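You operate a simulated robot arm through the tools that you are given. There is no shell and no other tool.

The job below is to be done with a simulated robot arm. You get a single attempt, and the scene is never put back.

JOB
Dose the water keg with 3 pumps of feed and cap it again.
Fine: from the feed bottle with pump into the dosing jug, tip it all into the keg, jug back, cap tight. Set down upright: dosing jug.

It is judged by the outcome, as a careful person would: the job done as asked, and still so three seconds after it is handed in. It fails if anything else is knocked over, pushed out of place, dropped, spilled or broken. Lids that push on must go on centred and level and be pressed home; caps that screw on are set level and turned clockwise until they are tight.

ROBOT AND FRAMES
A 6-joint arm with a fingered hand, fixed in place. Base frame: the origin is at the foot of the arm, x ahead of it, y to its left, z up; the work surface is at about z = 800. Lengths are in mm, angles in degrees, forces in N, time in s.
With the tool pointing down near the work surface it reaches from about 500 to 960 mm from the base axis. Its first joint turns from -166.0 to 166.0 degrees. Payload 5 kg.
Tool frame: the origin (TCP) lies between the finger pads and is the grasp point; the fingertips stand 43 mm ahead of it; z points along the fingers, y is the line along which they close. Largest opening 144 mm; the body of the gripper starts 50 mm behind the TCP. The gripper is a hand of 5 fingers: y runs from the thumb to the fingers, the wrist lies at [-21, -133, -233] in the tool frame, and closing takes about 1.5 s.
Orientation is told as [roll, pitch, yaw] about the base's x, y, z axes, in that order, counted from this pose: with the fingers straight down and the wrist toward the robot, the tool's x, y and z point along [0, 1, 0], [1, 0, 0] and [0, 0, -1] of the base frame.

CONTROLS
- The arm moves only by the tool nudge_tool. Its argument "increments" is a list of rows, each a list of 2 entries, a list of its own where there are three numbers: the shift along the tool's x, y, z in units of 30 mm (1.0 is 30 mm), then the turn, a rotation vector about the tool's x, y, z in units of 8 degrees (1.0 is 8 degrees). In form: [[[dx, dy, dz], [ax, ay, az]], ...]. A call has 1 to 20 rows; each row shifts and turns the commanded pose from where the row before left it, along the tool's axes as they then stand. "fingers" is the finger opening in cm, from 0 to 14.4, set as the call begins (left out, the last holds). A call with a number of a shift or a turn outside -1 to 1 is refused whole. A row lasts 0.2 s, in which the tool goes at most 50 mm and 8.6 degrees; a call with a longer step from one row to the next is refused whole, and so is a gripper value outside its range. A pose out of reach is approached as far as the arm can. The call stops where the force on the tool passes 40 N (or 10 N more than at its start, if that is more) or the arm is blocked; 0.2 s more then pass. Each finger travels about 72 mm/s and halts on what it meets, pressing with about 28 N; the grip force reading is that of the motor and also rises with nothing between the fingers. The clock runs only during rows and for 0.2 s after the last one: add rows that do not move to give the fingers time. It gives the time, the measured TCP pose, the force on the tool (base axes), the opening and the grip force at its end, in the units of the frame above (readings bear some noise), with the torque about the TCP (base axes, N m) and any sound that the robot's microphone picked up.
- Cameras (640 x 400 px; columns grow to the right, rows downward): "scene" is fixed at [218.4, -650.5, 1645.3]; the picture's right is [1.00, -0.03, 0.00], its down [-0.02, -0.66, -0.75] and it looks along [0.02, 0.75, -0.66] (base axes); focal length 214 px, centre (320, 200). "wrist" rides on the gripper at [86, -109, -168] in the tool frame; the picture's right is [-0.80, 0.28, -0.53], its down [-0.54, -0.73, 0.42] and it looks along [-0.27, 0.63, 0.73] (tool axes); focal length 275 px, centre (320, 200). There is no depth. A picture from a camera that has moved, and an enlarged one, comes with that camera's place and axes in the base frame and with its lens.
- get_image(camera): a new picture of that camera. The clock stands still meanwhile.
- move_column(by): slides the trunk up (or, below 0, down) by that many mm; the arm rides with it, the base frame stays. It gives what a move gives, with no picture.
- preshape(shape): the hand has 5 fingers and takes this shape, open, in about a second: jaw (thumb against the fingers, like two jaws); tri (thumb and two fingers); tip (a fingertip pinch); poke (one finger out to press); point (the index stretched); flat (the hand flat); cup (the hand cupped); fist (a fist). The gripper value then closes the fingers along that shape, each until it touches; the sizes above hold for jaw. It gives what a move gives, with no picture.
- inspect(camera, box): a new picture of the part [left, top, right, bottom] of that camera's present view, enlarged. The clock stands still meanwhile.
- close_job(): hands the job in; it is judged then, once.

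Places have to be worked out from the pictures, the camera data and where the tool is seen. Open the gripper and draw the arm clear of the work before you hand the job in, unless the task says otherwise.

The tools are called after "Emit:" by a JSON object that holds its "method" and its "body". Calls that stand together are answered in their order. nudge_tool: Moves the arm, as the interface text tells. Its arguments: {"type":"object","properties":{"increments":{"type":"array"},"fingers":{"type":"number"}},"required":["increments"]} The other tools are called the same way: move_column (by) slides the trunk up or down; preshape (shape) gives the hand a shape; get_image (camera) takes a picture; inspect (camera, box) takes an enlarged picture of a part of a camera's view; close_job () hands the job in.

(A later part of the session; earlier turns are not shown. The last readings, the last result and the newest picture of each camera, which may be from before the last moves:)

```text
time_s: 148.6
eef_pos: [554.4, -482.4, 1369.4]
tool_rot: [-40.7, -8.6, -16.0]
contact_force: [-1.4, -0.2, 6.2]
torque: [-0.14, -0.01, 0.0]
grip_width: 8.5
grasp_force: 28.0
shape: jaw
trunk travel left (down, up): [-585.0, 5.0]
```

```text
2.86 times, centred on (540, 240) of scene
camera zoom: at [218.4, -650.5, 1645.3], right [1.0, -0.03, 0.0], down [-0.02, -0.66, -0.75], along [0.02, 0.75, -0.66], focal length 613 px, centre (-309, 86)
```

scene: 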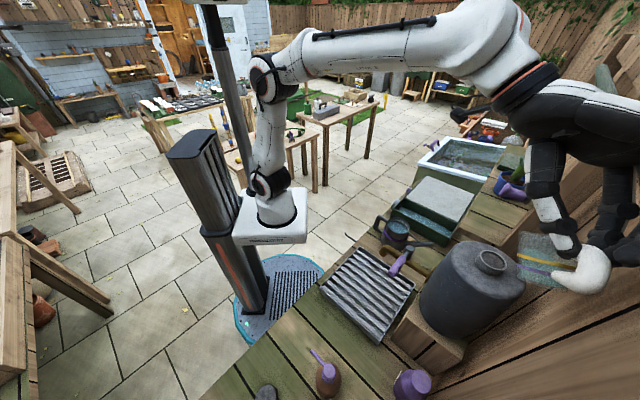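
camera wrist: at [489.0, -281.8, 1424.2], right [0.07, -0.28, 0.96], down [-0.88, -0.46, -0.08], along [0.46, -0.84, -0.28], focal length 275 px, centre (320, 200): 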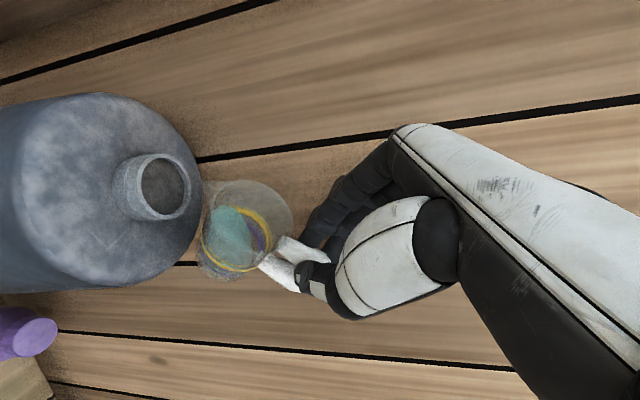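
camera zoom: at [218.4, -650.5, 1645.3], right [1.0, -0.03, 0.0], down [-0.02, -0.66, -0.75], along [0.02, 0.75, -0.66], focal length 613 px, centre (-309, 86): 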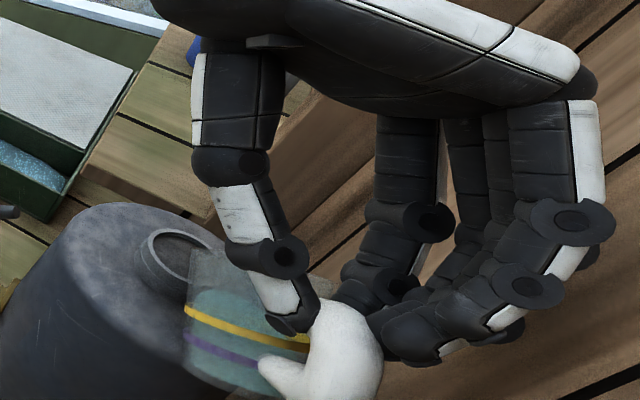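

There is +6 N: the jug's lower edge touches the keg's shoulder. I raise 12 mm at once and check that the jug has not shifted in the grip.

Emit:
{"method": "nudge_tool", "body": {"increments": [[[-0.13, 0.03, -0.149], [0, 0, 0]], [[-0.13, 0.03, -0.149], [0, 0, 0]], [[0, 0, 0], [0, 0, 0]]]}}

Emit:
{"method": "inspect", "body": {"camera": "wrist", "box": [110, 120, 350, 300]}}

Emit:
{"method": "inspect", "body": {"camera": "scene", "box": [440, 170, 640, 310]}}

```text
time_s: 149.4
eef_pos: [554.5, -482.1, 1380.5]
tool_rot: [-40.5, -8.5, -16.1]
contact_force: [0.0, 0.6, -0.9]
torque: [0.04, -0.02, -0.01]
grip_width: 8.3
grasp_force: 28.2
shape: jaw
trunk travel left (down, up): [-585.0, 5.0]
```

```text
2.22 times, centred on (230, 210) of wrist
camera zoom: at [489.5, -281.9, 1435.1], right [0.07, -0.29, 0.96], down [-0.88, -0.46, -0.08], along [0.46, -0.84, -0.29], focal length 612 px, centre (520, 178)
```

zoom: 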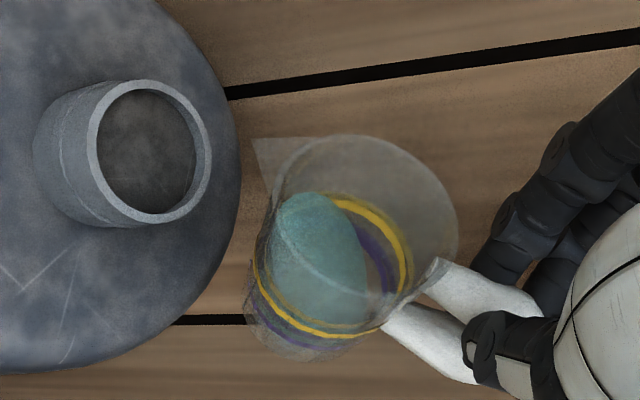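

```text
2.86 times, centred on (540, 240) of scene
camera zoom: at [218.4, -650.5, 1645.3], right [1.0, -0.03, 0.0], down [-0.02, -0.66, -0.75], along [0.02, 0.75, -0.66], focal length 613 px, centre (-309, 86)
```

zoom: 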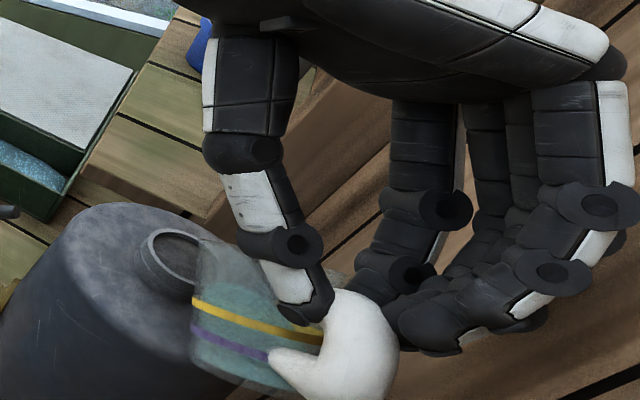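

No slip and the spout is exactly above the neck, 41 mm up. I tilt on in small coordinated steps keeping the spout tip fixed over the neck: first to about 50°.

Emit:
{"method": "nudge_tool", "body": {"increments": [[[0.0187, 0.0265, -0.134], [0, -0.27, -0.0533]], [[0.0187, 0.0265, -0.134], [0, -0.27, -0.0533]], [[0.0187, 0.0303, -0.153], [0, -0.3066, -0.0606]], [[0.0187, 0.0303, -0.153], [0, -0.3066, -0.0606]], [[0, 0, 0], [0, 0, 0]]]}}

Emit:
{"method": "inspect", "body": {"camera": "wrist", "box": [110, 120, 350, 300]}}

Emit:
{"method": "inspect", "body": {"camera": "scene", "box": [440, 170, 640, 310]}}

```text
time_s: 150.6
eef_pos: [560.9, -469.7, 1392.7]
tool_rot: [-50.0, -7.2, -14.7]
contact_force: [-0.2, 0.3, -1.1]
torque: [0.0, -0.01, -0.04]
grip_width: 8.2
grasp_force: 27.7
shape: jaw
trunk travel left (down, up): [-585.0, 5.0]
```

```text
2.22 times, centred on (230, 210) of wrist
camera zoom: at [497.9, -263.2, 1420.0], right [0.13, -0.14, 0.98], down [-0.89, -0.46, 0.05], along [0.45, -0.88, -0.18], focal length 612 px, centre (520, 178)
```

zoom: 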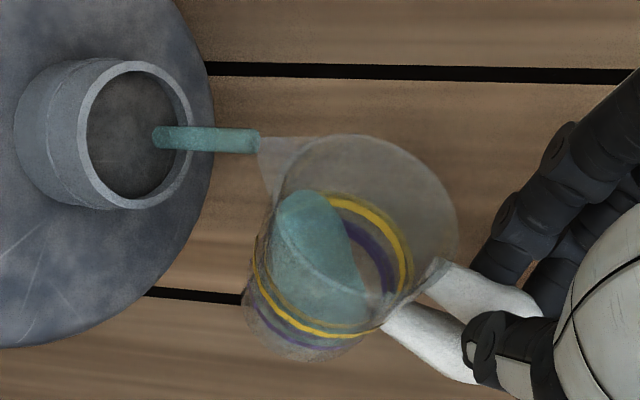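

```text
2.86 times, centred on (540, 240) of scene
camera zoom: at [218.4, -650.5, 1645.3], right [1.0, -0.03, 0.0], down [-0.02, -0.66, -0.75], along [0.02, 0.75, -0.66], focal length 613 px, centre (-309, 86)
```

zoom: 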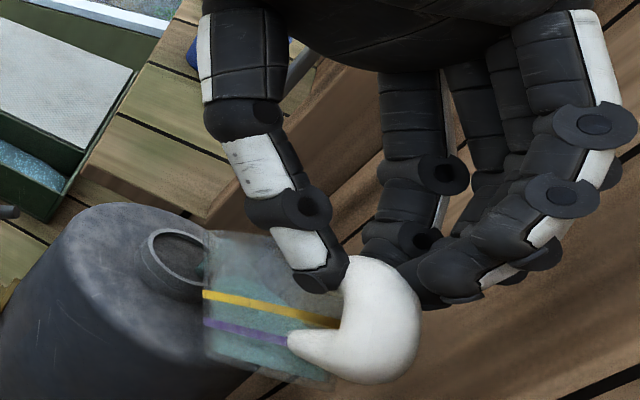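

A stream is flowing from the spout straight into the centre of the neck. I continue slowly: 5° more and hold.

Emit:
{"method": "nudge_tool", "body": {"increments": [[[0, 0, 0], [0, 0, 0]], [[0, 0, 0], [0, 0, 0]], [[0.01, 0.015, -0.0765], [0, -0.1533, -0.0303]], [[0.01, 0.015, -0.0765], [0, -0.1533, -0.0303]], [[0, 0, 0], [0, 0, 0]], [[0.01, 0.015, -0.0765], [0, -0.1533, -0.0303]], [[0.01, 0.015, -0.0765], [0, -0.1533, -0.0303]], [[0, 0, 0], [0, 0, 0]], [[0, 0, 0], [0, 0, 0]]]}}

Emit:
{"method": "inspect", "body": {"camera": "wrist", "box": [110, 120, 350, 300]}}

Emit:
{"method": "inspect", "body": {"camera": "scene", "box": [440, 170, 640, 310]}}

```text
time_s: 152.6
eef_pos: [563.7, -460.7, 1397.3]
tool_rot: [-55.0, -6.4, -14.2]
contact_force: [-0.6, 0.0, -1.0]
torque: [0.02, -0.01, -0.01]
grip_width: 8.6
grasp_force: 27.6
shape: jaw
trunk travel left (down, up): [-585.0, 5.0]
```

```text
2.22 times, centred on (230, 210) of wrist
camera zoom: at [501.5, -253.9, 1410.4], right [0.16, -0.06, 0.98], down [-0.88, -0.46, 0.12], along [0.44, -0.89, -0.13], focal length 612 px, centre (520, 178)
```

zoom: 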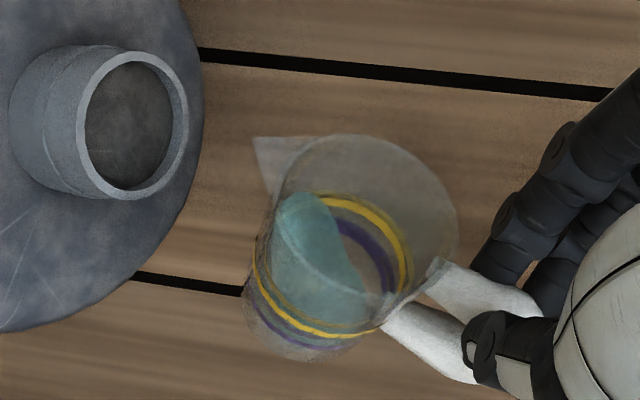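

```text
2.86 times, centred on (540, 240) of scene
camera zoom: at [218.4, -650.5, 1645.3], right [1.0, -0.03, 0.0], down [-0.02, -0.66, -0.75], along [0.02, 0.75, -0.66], focal length 613 px, centre (-309, 86)
```

zoom: 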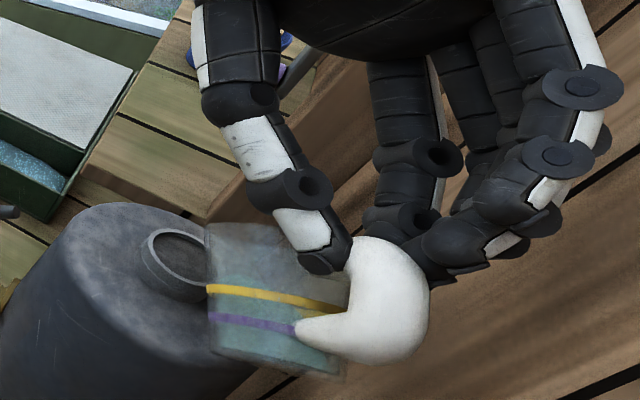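

The stream paused once the surface levelled with the lip; all landed in the neck. I continue tilting to 65° in fine steps, lowering slightly.

Emit:
{"method": "nudge_tool", "body": {"increments": [[[0.024, 0.0133, -0.0677], [0, -0.1533, -0.0303]], [[0.024, 0.0133, -0.0677], [0, -0.1533, -0.0303]], [[0, 0, 0], [0, 0, 0]], [[0.024, 0.0133, -0.0677], [0, -0.1533, -0.0303]], [[0.024, 0.0133, -0.0677], [0, -0.1533, -0.0303]], [[0, 0, 0], [0, 0, 0]]]}}

Emit:
{"method": "inspect", "body": {"camera": "wrist", "box": [110, 120, 350, 300]}}

Emit:
{"method": "nudge_tool", "body": {"increments": [[[0.024, 0.0133, -0.0677], [0, -0.1533, -0.0303]], [[0.024, 0.0133, -0.0677], [0, -0.1533, -0.0303]], [[0, 0, 0], [0, 0, 0]], [[0.024, 0.0133, -0.0677], [0, -0.1533, -0.0303]], [[0.024, 0.0133, -0.0677], [0, -0.1533, -0.0303]], [[0, 0, 0], [0, 0, 0]]]}}

Emit:
{"method": "inspect", "body": {"camera": "wrist", "box": [110, 120, 350, 300]}}

Emit:
{"method": "get_image", "body": {"camera": "scene"}}

```text
time_s: 154.0
eef_pos: [567.3, -454.2, 1399.5]
tool_rot: [-60.0, -5.7, -13.6]
contact_force: [0.1, -0.1, -1.1]
torque: [0.0, 0.0, 0.01]
grip_width: 8.4
grasp_force: 28.2
shape: jaw
trunk travel left (down, up): [-585.0, 5.0]
```

```text
2.22 times, centred on (230, 210) of wrist
camera zoom: at [505.0, -245.9, 1397.8], right [0.2, 0.02, 0.98], down [-0.88, -0.44, 0.19], along [0.44, -0.9, -0.07], focal length 612 px, centre (520, 178)
```

zoom: 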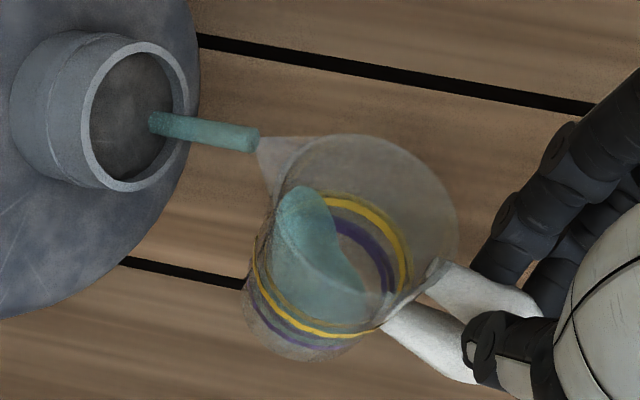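

```text
time_s: 155.4
eef_pos: [570.6, -446.2, 1401.8]
tool_rot: [-64.9, -4.8, -13.1]
contact_force: [-0.6, -0.3, 0.5]
torque: [0.01, 0.0, 0.0]
grip_width: 8.4
grasp_force: 27.8
shape: jaw
trunk travel left (down, up): [-585.0, 5.0]
```

```text
2.22 times, centred on (230, 210) of wrist
camera zoom: at [508.0, -238.9, 1384.8], right [0.23, 0.1, 0.97], down [-0.87, -0.43, 0.25], along [0.44, -0.9, -0.02], focal length 612 px, centre (520, 178)
```

zoom: 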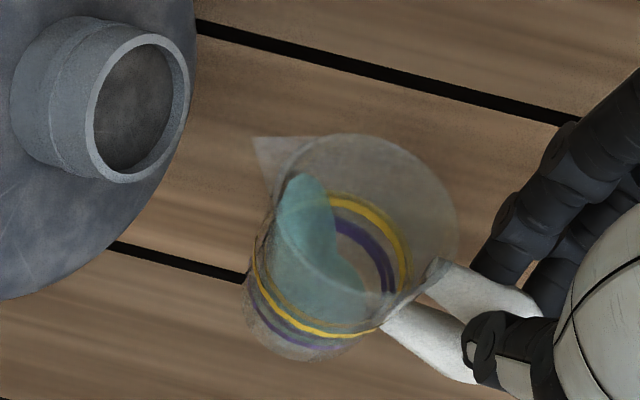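

```text
taken
```

scene: 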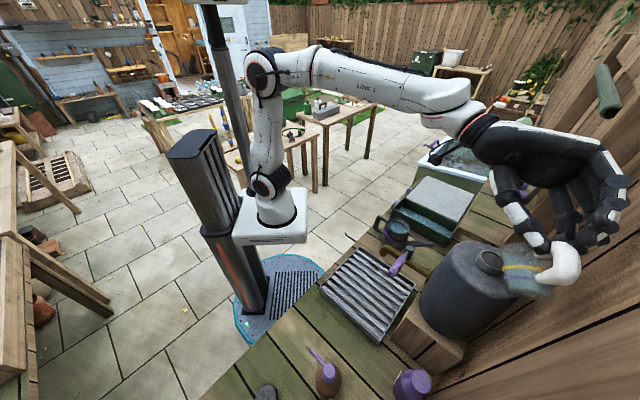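

Pouring works cleanly in bursts into the neck. I go on from 65° to 75°, lowering the spout a little toward the neck.

Emit:
{"method": "nudge_tool", "body": {"increments": [[[0.0413, 0.0128, -0.0654], [0, -0.1533, -0.0303]], [[0.0413, 0.0128, -0.0654], [0, -0.1533, -0.0303]], [[0, 0, 0], [0, 0, 0]], [[0.0413, 0.0128, -0.0654], [0, -0.1533, -0.0303]], [[0.0413, 0.0128, -0.0654], [0, -0.1533, -0.0303]], [[0, 0, 0], [0, 0, 0]], [[0, 0, 0], [0, 0, 0]]]}}

Emit:
{"method": "inspect", "body": {"camera": "wrist", "box": [110, 120, 350, 300]}}

Emit:
{"method": "nudge_tool", "body": {"increments": [[[0.0413, 0.0128, -0.0654], [0, -0.1533, -0.0303]], [[0.0413, 0.0128, -0.0654], [0, -0.1533, -0.0303]], [[0, 0, 0], [0, 0, 0]], [[0.0413, 0.0128, -0.0654], [0, -0.1533, -0.0303]], [[0.0413, 0.0128, -0.0654], [0, -0.1533, -0.0303]], [[0, 0, 0], [0, 0, 0]], [[0, 0, 0], [0, 0, 0]]]}}

Emit:
{"method": "inspect", "body": {"camera": "wrist", "box": [110, 120, 350, 300]}}

Emit:
{"method": "inspect", "body": {"camera": "scene", "box": [440, 150, 640, 310]}}

```text
time_s: 157.0
eef_pos: [575.0, -437.7, 1399.1]
tool_rot: [-69.7, -3.8, -12.8]
contact_force: [-0.4, 0.4, -0.1]
torque: [0.05, 0.01, -0.04]
grip_width: 8.4
grasp_force: 28.8
shape: jaw
trunk travel left (down, up): [-585.0, 5.0]
```

```text
2.22 times, centred on (230, 210) of wrist
camera zoom: at [511.0, -232.1, 1369.4], right [0.27, 0.17, 0.95], down [-0.86, -0.4, 0.31], along [0.44, -0.9, 0.04], focal length 612 px, centre (520, 178)
```

zoom: 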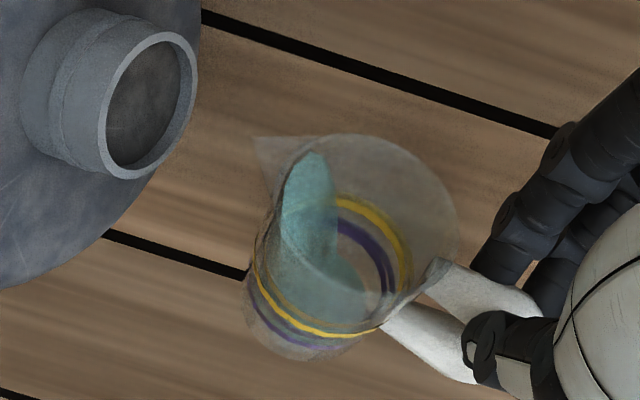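

```text
time_s: 158.6
eef_pos: [577.8, -429.4, 1397.4]
tool_rot: [-74.8, -3.0, -12.5]
contact_force: [0.4, 1.0, -1.5]
torque: [0.03, -0.02, -0.01]
grip_width: 8.4
grasp_force: 28.5
shape: jaw
trunk travel left (down, up): [-585.0, 5.0]
```

```text
2.22 times, centred on (230, 210) of wrist
camera zoom: at [513.6, -226.6, 1353.4], right [0.3, 0.25, 0.92], down [-0.85, -0.38, 0.37], along [0.44, -0.89, 0.1], focal length 612 px, centre (520, 178)
```

zoom: 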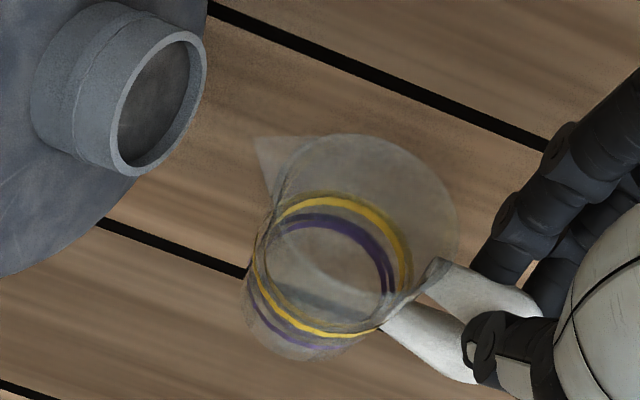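

```text
2.50 times, centred on (540, 230) of scene
camera zoom: at [218.4, -650.5, 1645.3], right [1.0, -0.03, 0.0], down [-0.02, -0.66, -0.75], along [0.02, 0.75, -0.66], focal length 536 px, centre (-230, 125)
```

zoom: 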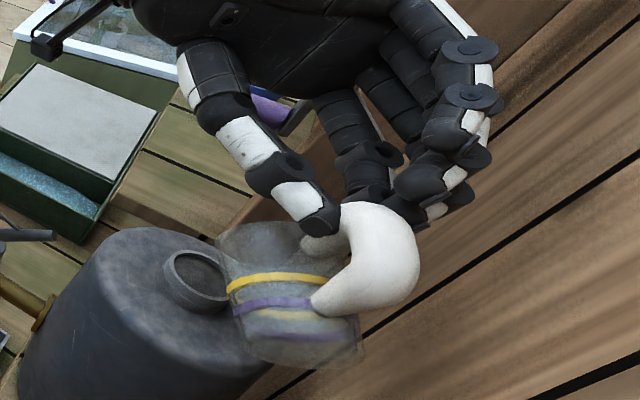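

The jug looks empty now. To be sure it is drained completely I tilt on to about 97° with the spout still over the neck, and hold briefly.

Emit:
{"method": "nudge_tool", "body": {"increments": [[[0.0195, 0.0303, -0.153], [0, -0.3066, -0.0606]], [[0.0195, 0.0303, -0.153], [0, -0.3066, -0.0606]], [[0.0195, 0.0303, -0.153], [0, -0.3066, -0.0606]], [[0.0195, 0.0303, -0.153], [0, -0.3066, -0.0606]], [[0, 0, 0], [0, 0, 0]]]}}

Emit:
{"method": "inspect", "body": {"camera": "wrist", "box": [110, 120, 350, 300]}}

Emit:
{"method": "nudge_tool", "body": {"increments": [[[0.0195, 0.0303, -0.153], [0, -0.3066, -0.0606]], [[0.0195, 0.0303, -0.153], [0, -0.3066, -0.0606]], [[0.0195, 0.0303, -0.153], [0, -0.3066, -0.0606]], [[0.0195, 0.0303, -0.153], [0, -0.3066, -0.0606]], [[0.0195, 0.0303, -0.153], [0, -0.3066, -0.0606]], [[0, 0, 0], [0, 0, 0]], [[0, 0, 0], [0, 0, 0]], [[0, 0, 0], [0, 0, 0]], [[0, 0, 0], [0, 0, 0]], [[0, 0, 0], [0, 0, 0]]]}}

Emit:
{"method": "inspect", "body": {"camera": "wrist", "box": [110, 120, 350, 300]}}

Emit:
{"method": "inspect", "body": {"camera": "scene", "box": [440, 150, 640, 310]}}

```text
time_s: 159.8
eef_pos: [586.3, -413.2, 1400.4]
tool_rot: [-84.7, -1.1, -12.1]
contact_force: [0.2, 0.1, -0.4]
torque: [0.04, -0.01, 0.0]
grip_width: 8.3
grasp_force: 28.0
shape: jaw
trunk travel left (down, up): [-585.0, 5.0]
```

```text
2.22 times, centred on (230, 210) of wrist
camera zoom: at [516.9, -218.9, 1327.6], right [0.36, 0.39, 0.85], down [-0.82, -0.31, 0.49], along [0.45, -0.87, 0.21], focal length 612 px, centre (520, 178)
```

zoom: 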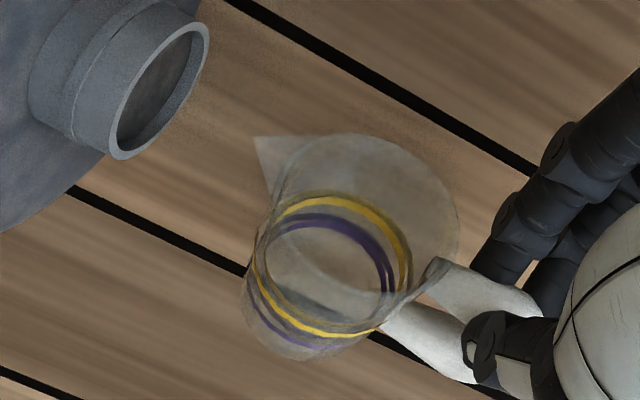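

```text
time_s: 162.0
eef_pos: [593.8, -391.9, 1396.0]
tool_rot: [-96.9, 1.3, -12.2]
contact_force: [0.4, 0.7, -0.8]
torque: [0.06, 0.02, 0.05]
grip_width: 8.2
grasp_force: 28.3
shape: jaw
trunk travel left (down, up): [-585.0, 5.0]
```

```text
2.22 times, centred on (230, 210) of wrist
camera zoom: at [518.6, -214.9, 1293.8], right [0.43, 0.55, 0.72], down [-0.77, -0.2, 0.61], along [0.47, -0.81, 0.34], focal length 612 px, centre (520, 178)
```

zoom: 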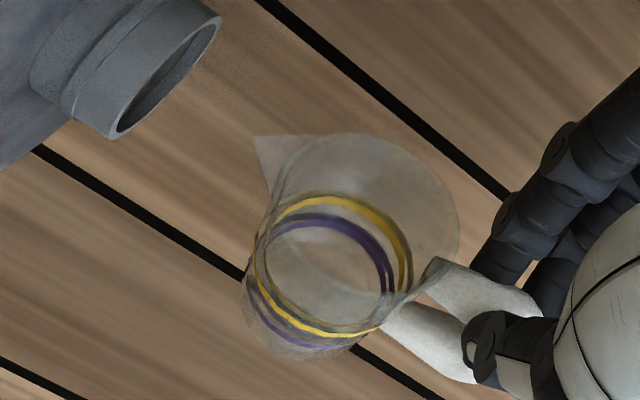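

```text
2.50 times, centred on (540, 230) of scene
camera zoom: at [218.4, -650.5, 1645.3], right [1.0, -0.03, 0.0], down [-0.02, -0.66, -0.75], along [0.02, 0.75, -0.66], focal length 536 px, centre (-230, 125)
```

zoom: 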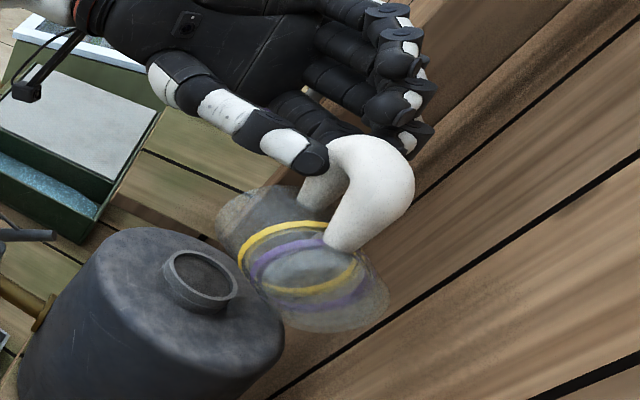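

The jug is fully drained into the keg. I lift away and tilt the jug back the same way it came (to 41°).

Emit:
{"method": "nudge_tool", "body": {"increments": [[[-0.7, -0.017, 0.085], [0, 0, 0]], [[-0.95, -0.023, 0.115], [0, 0, 0]], [[-0.6, -0.014, 0.07], [0, 0, 0]], [[-0.0365, -0.0567, 0.2865], [0, 0.5743, 0.1136]], [[-0.0365, -0.0567, 0.2865], [0, 0.5743, 0.1136]], [[-0.0365, -0.0567, 0.2865], [0, 0.5743, 0.1136]], [[-0.0365, -0.0567, 0.2865], [0, 0.5743, 0.1136]], [[-0.0365, -0.0567, 0.2865], [0, 0.5743, 0.1136]], [[-0.0365, -0.0567, 0.2865], [0, 0.5743, 0.1136]], [[-0.0365, -0.0567, 0.2865], [0, 0.5743, 0.1136]], [[-0.0365, -0.0567, 0.2865], [0, 0.5743, 0.1136]], [[-0.0365, -0.0567, 0.2865], [0, 0.5743, 0.1136]], [[-0.0365, -0.0567, 0.2865], [0, 0.5743, 0.1136]], [[-0.0365, -0.0567, 0.2865], [0, 0.5743, 0.1136]], [[-0.0365, -0.0567, 0.2865], [0, 0.5743, 0.1136]], [[0, 0, 0], [0, 0, 0]]]}}

Emit:
{"method": "get_image", "body": {"camera": "wrist"}}

Emit:
{"method": "get_image", "body": {"camera": "scene"}}

```text
time_s: 165.4
eef_pos: [554.7, -481.6, 1444.4]
tool_rot: [-41.4, -8.4, -15.9]
contact_force: [-0.8, -1.4, -0.9]
torque: [0.03, -0.02, 0.0]
grip_width: 8.4
grasp_force: 27.6
shape: jaw
trunk travel left (down, up): [-585.0, 5.0]
```

```text
taken
camera wrist: at [489.6, -281.9, 1496.4], right [0.07, -0.28, 0.96], down [-0.88, -0.46, -0.07], along [0.46, -0.84, -0.28], focal length 275 px, centre (320, 200)
```

wrist: 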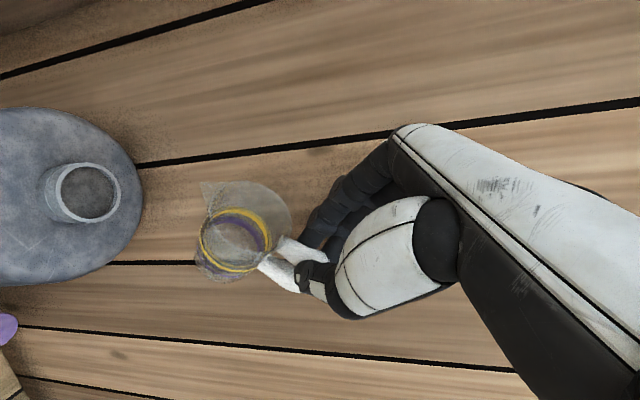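

```text
taken
```

scene: 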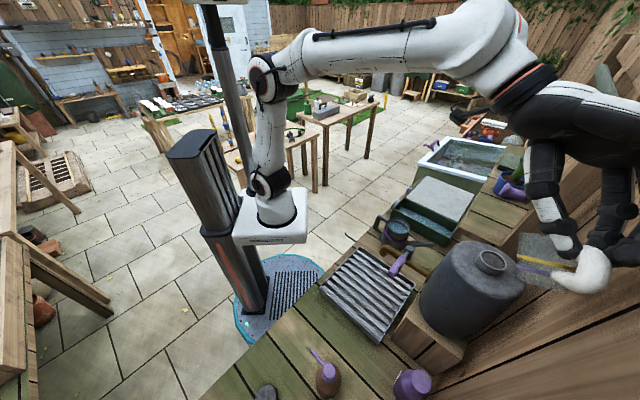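

Jug empty, keg top dry. I carry it back the same way: translate away from the keg, then bring it level again.

Emit:
{"method": "nudge_tool", "body": {"increments": [[[-0.12, -0.4, 0.028], [0, 0, 0]], [[-0.2477, -0.816, 0.0557], [0, 0, 0]], [[-0.2477, -0.816, 0.0557], [0, 0, 0]], [[-0.2477, -0.816, 0.0557], [0, 0, 0]], [[-0.2477, -0.816, 0.0557], [0, 0, 0]], [[-0.2477, -0.816, 0.0557], [0, 0, 0]], [[-0.2477, -0.816, 0.0557], [0, 0, 0]], [[-0.2477, -0.816, 0.0557], [0, 0, 0]], [[-0.2477, -0.816, 0.0557], [0, 0, 0]], [[-0.2477, -0.816, 0.0557], [0, 0, 0]], [[-0.12, -0.4, 0.028], [0, 0, 0]], [[0, 0, 0], [0, 0.711, 0.1385]], [[0, 0, 0], [0, 0.711, 0.1385]], [[0, 0, 0], [0, 0.711, 0.1385]], [[0, 0, 0], [0, 0.711, 0.1385]], [[0, 0, 0], [0, 0.711, 0.1385]], [[0, 0, 0], [0, 0.711, 0.1385]], [[0, 0, 0], [0, 0.711, 0.1385]], [[0, 0, 0], [0, 0.711, 0.1385]], [[0, 0, 0], [0, 0, 0]]]}}

Emit:
{"method": "get_image", "body": {"camera": "wrist"}}

Emit:
{"method": "inspect", "body": {"camera": "scene", "box": [330, 190, 570, 360]}}

```text
time_s: 169.6
eef_pos: [298.8, -478.7, 1444.3]
tool_rot: [5.7, -11.3, -24.3]
contact_force: [-0.4, 0.0, -1.8]
torque: [-0.03, -0.01, 0.02]
grip_width: 8.4
grasp_force: 27.7
shape: jaw
trunk travel left (down, up): [-585.0, 5.0]
```

```text
taken
camera wrist: at [198.9, -357.4, 1594.7], right [-0.17, -0.85, 0.5], down [-0.77, -0.2, -0.61], along [0.61, -0.49, -0.62], focal length 275 px, centre (320, 200)
```

wrist: 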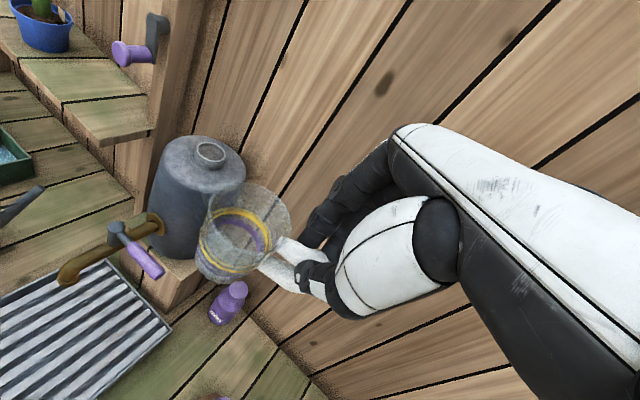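

```text
2.35 times, centred on (450, 275) of scene
camera zoom: at [218.4, -650.5, 1645.3], right [1.0, -0.03, 0.0], down [-0.02, -0.66, -0.75], along [0.02, 0.75, -0.66], focal length 505 px, centre (14, 24)
```

zoom: 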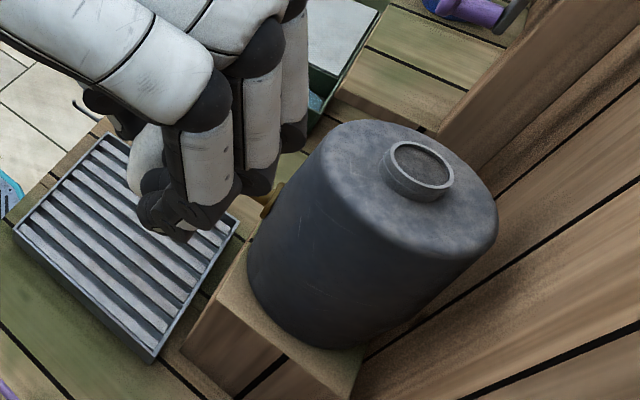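

Clean so far. Now I turn the jug back by -157° about the vertical, so the handle again points toward +y.

Emit:
{"method": "nudge_tool", "body": {"increments": [[[0, 0, 0], [-0.05, -0.1, 0.5]], [[0, 0, 0], [-0.0854, -0.1893, 0.958]], [[0, 0, 0], [-0.0854, -0.1893, 0.958]], [[0, 0, 0], [-0.0854, -0.1893, 0.958]], [[0, 0, 0], [-0.0854, -0.1893, 0.958]], [[0, 0, 0], [-0.0854, -0.1893, 0.958]], [[0, 0, 0], [-0.0854, -0.1893, 0.958]], [[0, 0, 0], [-0.0854, -0.1893, 0.958]], [[0, 0, 0], [-0.0854, -0.1893, 0.958]], [[0, 0, 0], [-0.0854, -0.1893, 0.958]], [[0, 0, 0], [-0.0854, -0.1893, 0.958]], [[0, 0, 0], [-0.0854, -0.1893, 0.958]], [[0, 0, 0], [-0.0854, -0.1893, 0.958]], [[0, 0, 0], [-0.0854, -0.1893, 0.958]], [[0, 0, 0], [-0.0854, -0.1893, 0.958]], [[0, 0, 0], [-0.0854, -0.1893, 0.958]], [[0, 0, 0], [-0.0854, -0.1893, 0.958]], [[0, 0, 0], [-0.0854, -0.1893, 0.958]], [[0, 0, 0], [-0.0854, -0.1893, 0.958]], [[0, 0, 0], [-0.0854, -0.1893, 0.958]]]}}

Emit:
{"method": "get_image", "body": {"camera": "wrist"}}

Emit:
{"method": "get_image", "body": {"camera": "scene"}}

```text
time_s: 173.8
eef_pos: [251.3, -481.2, 1385.6]
tool_rot: [5.2, -10.4, -176.7]
contact_force: [0.1, -0.4, -1.2]
torque: [-0.01, 0.0, 0.02]
grip_width: 8.4
grasp_force: 27.8
shape: jaw
out of reach, approached as far as the arm can: row 19, 20
trunk travel left (down, up): [-585.0, 5.0]
```

```text
taken
camera wrist: at [393.9, -544.0, 1537.7], right [-0.24, 0.83, 0.5], down [0.6, 0.54, -0.59], along [-0.76, 0.16, -0.63], focal length 275 px, centre (320, 200)
```

wrist: 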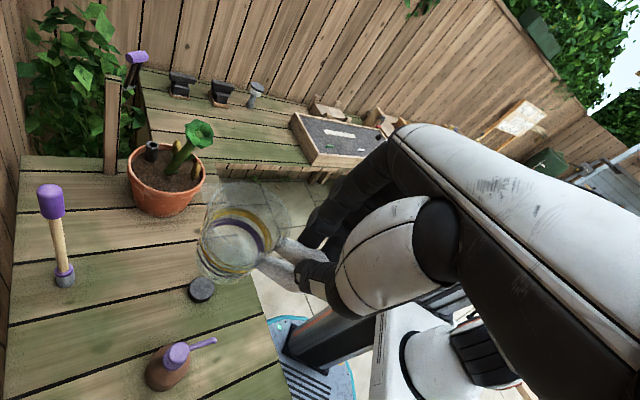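

```text
taken
```

scene: 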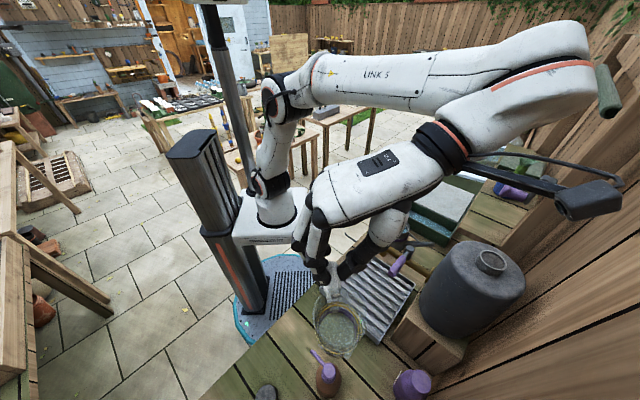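

The last degrees were out of reach at that height, but the orientation is nearly right (yaw -176.7°). I descend toward the place beside the pump, (118,-390,1200), and fix the small yaw error on the way.

Emit:
{"method": "nudge_tool", "body": {"increments": [[[-0.395, 0.367, 0.73], [0, 0, 0]], [[-0.395, 0.367, 0.73], [0, 0, 0]], [[-0.395, 0.367, 0.73], [0, 0, 0]], [[-0.395, 0.367, 0.73], [0, 0, 0]], [[-0.395, 0.367, 0.73], [0, 0, 0]], [[-0.395, 0.367, 0.73], [0, 0, 0]], [[-0.395, 0.367, 0.73], [0, 0, 0]], [[-0.395, 0.367, 0.73], [0, 0, 0]], [[-0.395, 0.367, 0.73], [0, 0, 0]], [[0, 0, 0], [-0.036, -0.08, 0.403]], [[0, 0, 0], [0, 0, 0]]]}}

Emit:
{"method": "get_image", "body": {"camera": "wrist"}}

Emit:
{"method": "get_image", "body": {"camera": "scene"}}

```text
time_s: 176.2
eef_pos: [111.9, -398.5, 1203.0]
tool_rot: [4.6, -10.8, 179.5]
contact_force: [0.0, 0.0, -1.2]
torque: [0.04, 0.01, -0.03]
grip_width: 8.2
grasp_force: 28.2
shape: jaw
trunk travel left (down, up): [-585.0, 5.0]
```

```text
taken
camera wrist: at [249.8, -471.6, 1353.4], right [-0.18, 0.84, 0.51], down [0.63, 0.5, -0.59], along [-0.75, 0.21, -0.62], focal length 275 px, centre (320, 200)
```

wrist: 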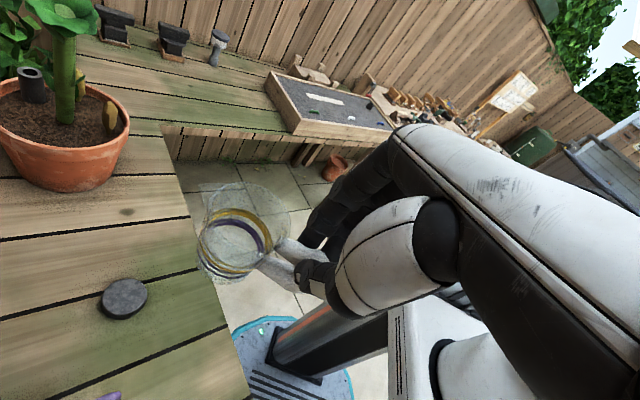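

```text
taken
```

scene: 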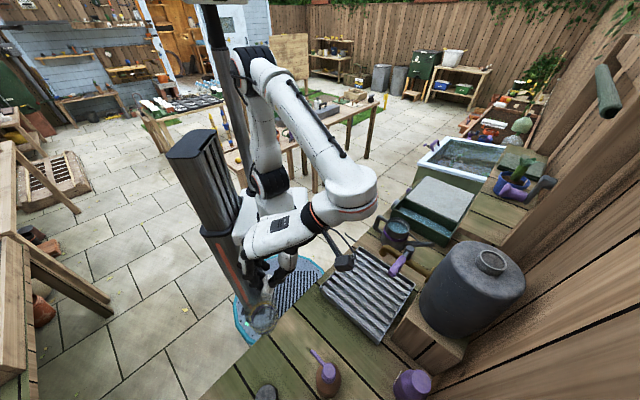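

Good. I descend beside the pump to z≈915, jug still clear to the left of it.

Emit:
{"method": "nudge_tool", "body": {"increments": [[[-0.033, -0.144, 0.786], [0, 0, 0]], [[-0.033, -0.144, 0.786], [0, 0, 0]], [[-0.033, -0.144, 0.786], [0, 0, 0]], [[-0.033, -0.144, 0.786], [0, 0, 0]], [[-0.033, -0.144, 0.786], [0, 0, 0]], [[-0.033, -0.144, 0.786], [0, 0, 0]], [[-0.033, -0.144, 0.786], [0, 0, 0]], [[-0.033, -0.144, 0.786], [0, 0, 0]], [[-0.033, -0.144, 0.786], [0, 0, 0]], [[-0.033, -0.144, 0.786], [0, 0, 0]], [[-0.033, -0.144, 0.786], [0, 0, 0]], [[-0.033, -0.144, 0.786], [0, 0, 0]], [[0, 0, 0], [0, 0, 0]]]}}

Emit:
{"method": "get_image", "body": {"camera": "wrist"}}

Emit:
{"method": "inspect", "body": {"camera": "scene", "box": [240, 290, 360, 390]}}

```text
time_s: 179.0
eef_pos: [109.9, -409.2, 915.9]
tool_rot: [4.7, -10.9, 179.6]
contact_force: [0.0, 0.7, -0.6]
torque: [0.02, -0.01, 0.03]
grip_width: 7.9
grasp_force: 27.9
shape: jaw
trunk travel left (down, up): [-585.0, 5.0]
```

```text
taken
camera wrist: at [247.8, -482.4, 1065.3], right [-0.19, 0.84, 0.51], down [0.63, 0.5, -0.59], along [-0.75, 0.21, -0.62], focal length 275 px, centre (320, 200)
```

wrist: 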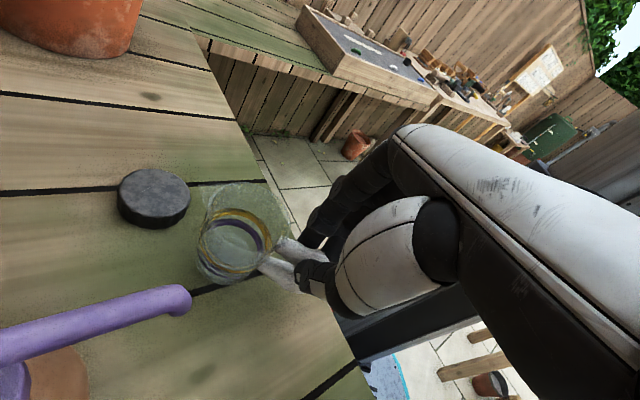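

```text
4.00 times, centred on (300, 340) of scene
camera zoom: at [218.4, -650.5, 1645.3], right [1.0, -0.03, 0.0], down [-0.02, -0.66, -0.75], along [0.02, 0.75, -0.66], focal length 858 px, centre (400, -360)
```

zoom: 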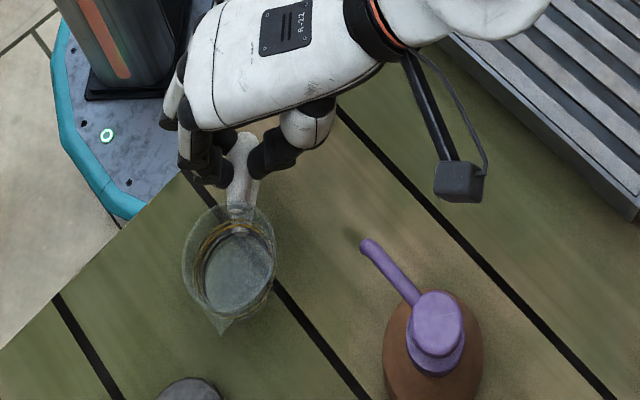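

Jug level and empty. I lower to ~18 mm above the bench and then slide it sideways back under the pump spout.

Emit:
{"method": "nudge_tool", "body": {"increments": [[[-0.03, -0.062, 0.337], [0, 0, 0]], [[-0.03, -0.062, 0.337], [0, 0, 0]], [[-0.03, -0.062, 0.337], [0, 0, 0]], [[0.025, -0.4, -0.073], [0, 0, 0]], [[0.025, -0.555, -0.102], [0, 0, 0]], [[0.025, -0.555, -0.102], [0, 0, 0]], [[0.025, -0.555, -0.102], [0, 0, 0]], [[0, -0.4, -0.073], [0, 0, 0]], [[0, -0.15, -0.027], [0, 0, 0]], [[0, 0, 0], [0, 0, 0]]]}}

Emit:
{"method": "get_image", "body": {"camera": "wrist"}}

Emit:
{"method": "inspect", "body": {"camera": "scene", "box": [270, 300, 370, 400]}}

```text
time_s: 181.2
eef_pos: [188.5, -409.9, 884.3]
tool_rot: [4.6, -10.8, 179.7]
contact_force: [0.1, 0.3, -0.1]
torque: [0.0, 0.0, -0.02]
grip_width: 7.2
grasp_force: 28.2
shape: jaw
trunk travel left (down, up): [-585.0, 5.0]
```

```text
taken
camera wrist: at [327.5, -484.3, 1034.6], right [-0.18, 0.84, 0.51], down [0.63, 0.5, -0.59], along [-0.75, 0.21, -0.62], focal length 275 px, centre (320, 200)
```

wrist: 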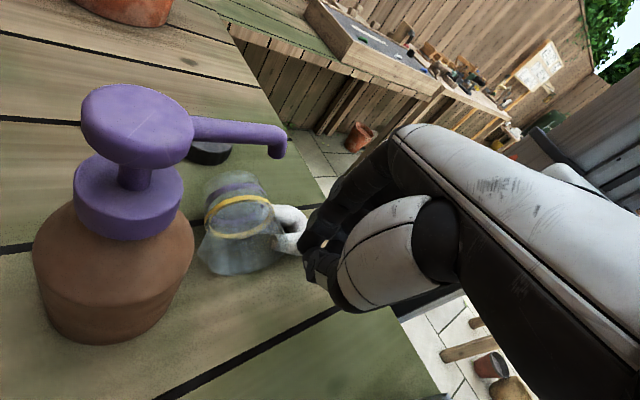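

```text
4.00 times, centred on (320, 350) of scene
camera zoom: at [218.4, -650.5, 1645.3], right [1.0, -0.03, 0.0], down [-0.02, -0.66, -0.75], along [0.02, 0.75, -0.66], focal length 858 px, centre (320, -400)
```

zoom: 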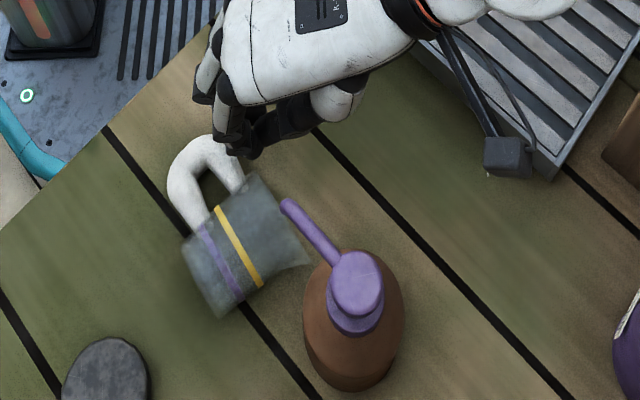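

The jug has rolled over in the grip – its base must have caught the pump bottle's body while sliding. It is empty and still held, the pump has not moved. I look closely before doing anything.

Emit:
{"method": "inspect", "body": {"camera": "scene", "box": [285, 320, 355, 390]}}

Emit:
{"method": "inspect", "body": {"camera": "wrist", "box": [170, 140, 350, 300]}}

```text
5.71 times, centred on (320, 355) of scene
camera zoom: at [218.4, -650.5, 1645.3], right [1.0, -0.03, 0.0], down [-0.02, -0.66, -0.75], along [0.02, 0.75, -0.66], focal length 1226 px, centre (320, -686)
```

zoom: 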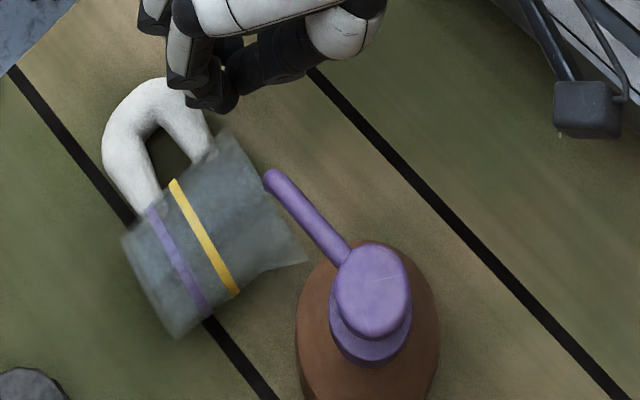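

```text
2.50 times, centred on (260, 220) of wrist
camera zoom: at [327.5, -484.3, 1034.6], right [-0.18, 0.84, 0.51], down [0.63, 0.5, -0.59], along [-0.75, 0.21, -0.62], focal length 688 px, centre (470, 150)
```

zoom: 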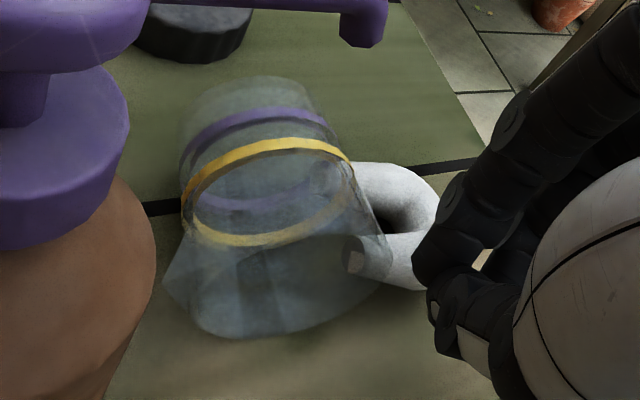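

The jug is lying on its side on the bench at about (169,-481), mouth toward +x, nothing else touched. I lift the hand 12 mm to learn whether the handle is still held.

Emit:
{"method": "nudge_tool", "body": {"increments": [[[0.018, 0.036, -0.196], [0, 0, 0]], [[0.018, 0.036, -0.196], [0, 0, 0]], [[0, 0, 0], [0, 0, 0]]]}}

Emit:
{"method": "inspect", "body": {"camera": "scene", "box": [285, 320, 355, 390]}}

Emit:
{"method": "inspect", "body": {"camera": "wrist", "box": [170, 140, 350, 300]}}

```text
time_s: 182.0
eef_pos: [189.7, -410.9, 895.9]
tool_rot: [4.6, -10.8, 179.5]
contact_force: [-0.6, 0.4, -0.2]
torque: [-0.04, -0.06, 0.02]
grip_width: 7.5
grasp_force: 28.3
shape: jaw
trunk travel left (down, up): [-585.0, 5.0]
```

```text
5.71 times, centred on (320, 355) of scene
camera zoom: at [218.4, -650.5, 1645.3], right [1.0, -0.03, 0.0], down [-0.02, -0.66, -0.75], along [0.02, 0.75, -0.66], focal length 1226 px, centre (320, -686)
```

zoom: 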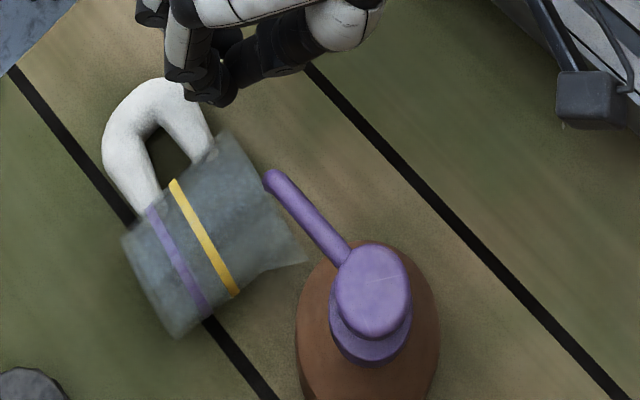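

```text
2.50 times, centred on (260, 220) of wrist
camera zoom: at [327.4, -484.2, 1046.6], right [-0.19, 0.84, 0.51], down [0.63, 0.5, -0.59], along [-0.75, 0.21, -0.62], focal length 688 px, centre (470, 150)
```

zoom: 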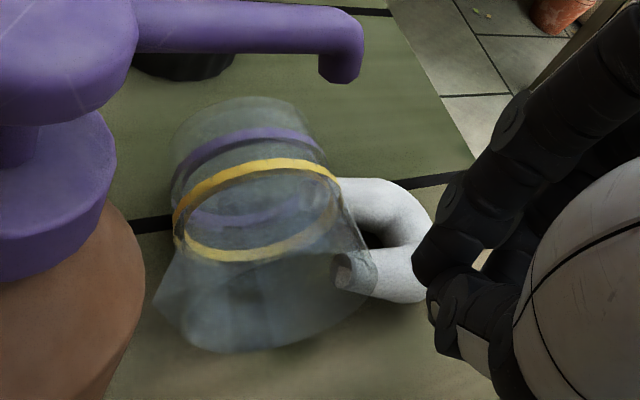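

The jug stayed put: it is free, lying on its side with the handle ring near the bench, nothing else disturbed. I back off upward to plan a proper re-grasp of the handle ring.

Emit:
{"method": "nudge_tool", "body": {"increments": [[[0.045, 0.093, -0.5], [0, 0, 0]], [[0.07, 0.145, -0.8], [0, 0, 0]], [[0.07, 0.145, -0.8], [0, 0, 0]], [[0.07, 0.145, -0.8], [0, 0, 0]], [[0.07, 0.145, -0.8], [0, 0, 0]], [[0.07, 0.145, -0.8], [0, 0, 0]], [[0, 0, 0], [-0.288, 0, 0]], [[0, 0, 0], [0, 0, 0]]]}}

Emit:
{"method": "get_image", "body": {"camera": "wrist"}}

Emit:
{"method": "get_image", "body": {"camera": "scene"}}

```text
time_s: 183.8
eef_pos: [191.1, -411.8, 1033.1]
tool_rot: [4.6, -13.1, 179.4]
contact_force: [0.4, 0.1, 0.3]
torque: [-0.01, 0.02, -0.02]
grip_width: 7.3
grasp_force: 27.8
shape: jaw
trunk travel left (down, up): [-585.0, 5.0]
```

```text
taken
camera wrist: at [335.1, -485.6, 1178.2], right [-0.16, 0.84, 0.52], down [0.61, 0.5, -0.62], along [-0.78, 0.22, -0.59], focal length 275 px, centre (320, 200)
```

wrist: 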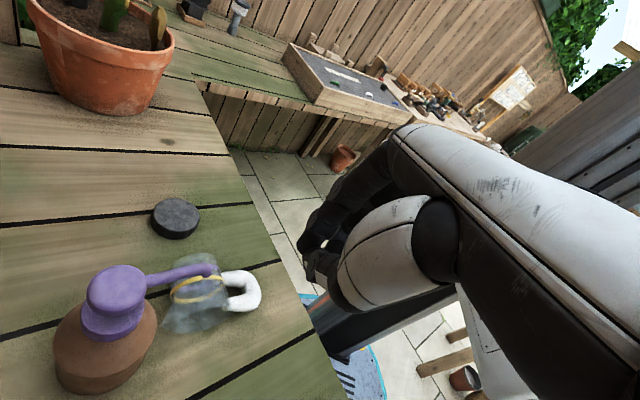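

```text
taken
```

scene: 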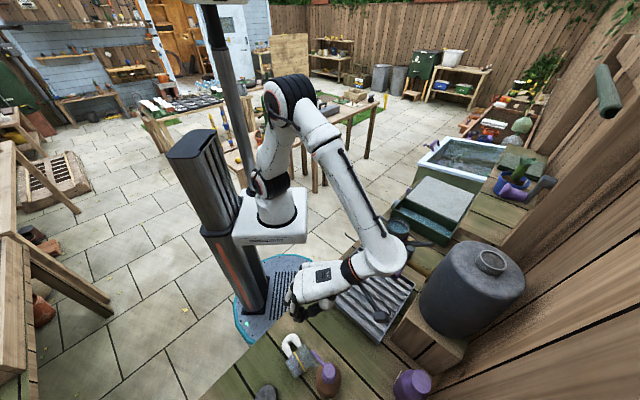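

Now I level the hand, rise a bit and turn it to yaw ≈ -59°, facing the handle ring from the robot's side.

Emit:
{"method": "nudge_tool", "body": {"increments": [[[0, 0, 0], [0.82, -0.29, 0]], [[0, 0, 0], [0.82, -0.285, 0]], [[0, 0, -0.8], [0, 0, -0.6]], [[0, 0, -0.8], [0, 0, -0.9]], [[0, 0, -0.6], [0, 0, -0.95]], [[0, 0, 0], [0, 0, -0.95]], [[0, 0, 0], [0, 0, -0.95]], [[0, 0, 0], [0, 0, -0.95]], [[0, 0, 0], [0, 0, -0.95]], [[0, 0, 0], [0, 0, -0.95]], [[0, 0, 0], [0, 0, -0.95]], [[0, 0, 0], [0, 0, -0.95]], [[0, 0, 0], [0, 0, -0.95]], [[0, 0, 0], [0, 0, -0.95]], [[0, 0, 0], [0, 0, -0.95]], [[0, 0, 0], [0, 0, -0.95]], [[0, 0, 0], [0, 0, -0.95]], [[0, 0, 0], [0, 0, -0.95]], [[0, 0, 0], [0, 0, 0]]], "fingers": 6}}

Emit:
{"method": "preshape", "body": {"shape": "tip"}}

Emit:
{"method": "get_image", "body": {"camera": "wrist"}}

Emit:
{"method": "inspect", "body": {"camera": "scene", "box": [220, 240, 380, 390]}}

```text
time_s: 187.8
eef_pos: [191.4, -411.3, 1099.8]
tool_rot: [0.1, 0.1, -61.7]
contact_force: [-0.3, -0.3, -0.4]
torque: [0.01, -0.01, -0.01]
grip_width: 59.4
grasp_force: 0.0
shape: jaw
trunk travel left (down, up): [-585.0, 5.0]
```

```text
time_s: 188.7
eef_pos: [190.8, -411.5, 1099.6]
tool_rot: [0.0, 0.0, -61.7]
contact_force: [-0.9, 0.4, -0.7]
torque: [0.01, -0.04, 0.01]
grip_width: 143.6
grasp_force: 0.0
shape: tip
trunk travel left (down, up): [-585.0, 5.0]
```

```text
taken
camera wrist: at [214.6, -275.4, 1267.4], right [-0.57, -0.63, 0.53], down [-0.82, 0.38, -0.42], along [0.06, -0.68, -0.73], focal length 275 px, centre (320, 200)
```

wrist: 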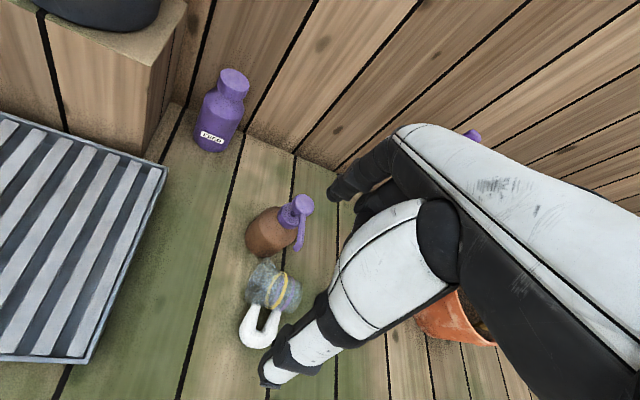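

```text
2.67 times, centred on (300, 315) of scene
camera zoom: at [218.4, -650.5, 1645.3], right [1.0, -0.03, 0.0], down [-0.02, -0.66, -0.75], along [0.02, 0.75, -0.66], focal length 572 px, centre (373, -107)
```

zoom: 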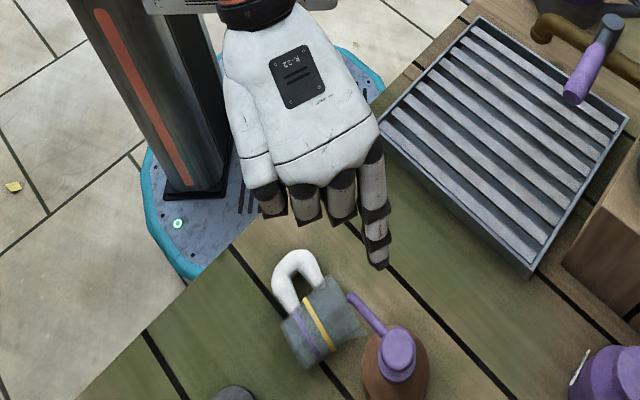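

In "tip" only thumb and index are out – good for one finger in the ring. I zoom in on the lying jug from both cameras to place the handle ring exactly.

Emit:
{"method": "inspect", "body": {"camera": "wrist", "box": [210, 240, 330, 370]}}

Emit:
{"method": "inspect", "body": {"camera": "scene", "box": [275, 320, 345, 390]}}

```text
3.08 times, centred on (270, 305) of wrist
camera zoom: at [214.6, -275.4, 1267.4], right [-0.57, -0.63, 0.53], down [-0.82, 0.38, -0.42], along [0.06, -0.68, -0.73], focal length 847 px, centre (474, -123)
```

zoom: 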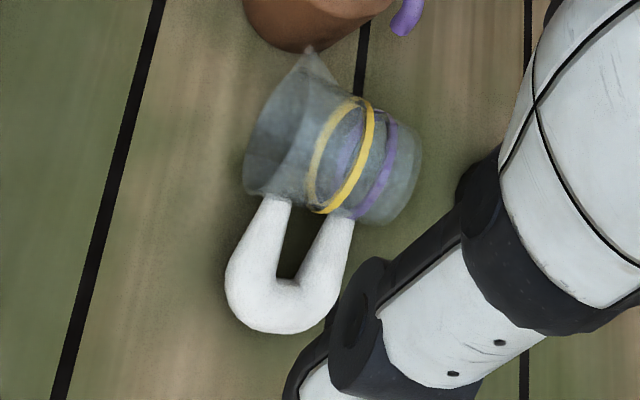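

```text
5.71 times, centred on (310, 355) of scene
camera zoom: at [218.4, -650.5, 1645.3], right [1.0, -0.03, 0.0], down [-0.02, -0.66, -0.75], along [0.02, 0.75, -0.66], focal length 1226 px, centre (377, -686)
```

zoom: 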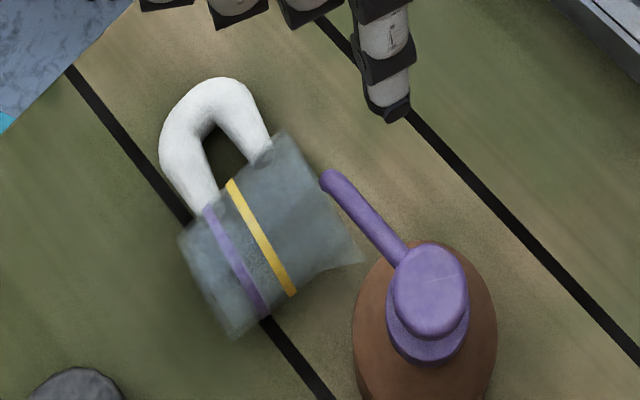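

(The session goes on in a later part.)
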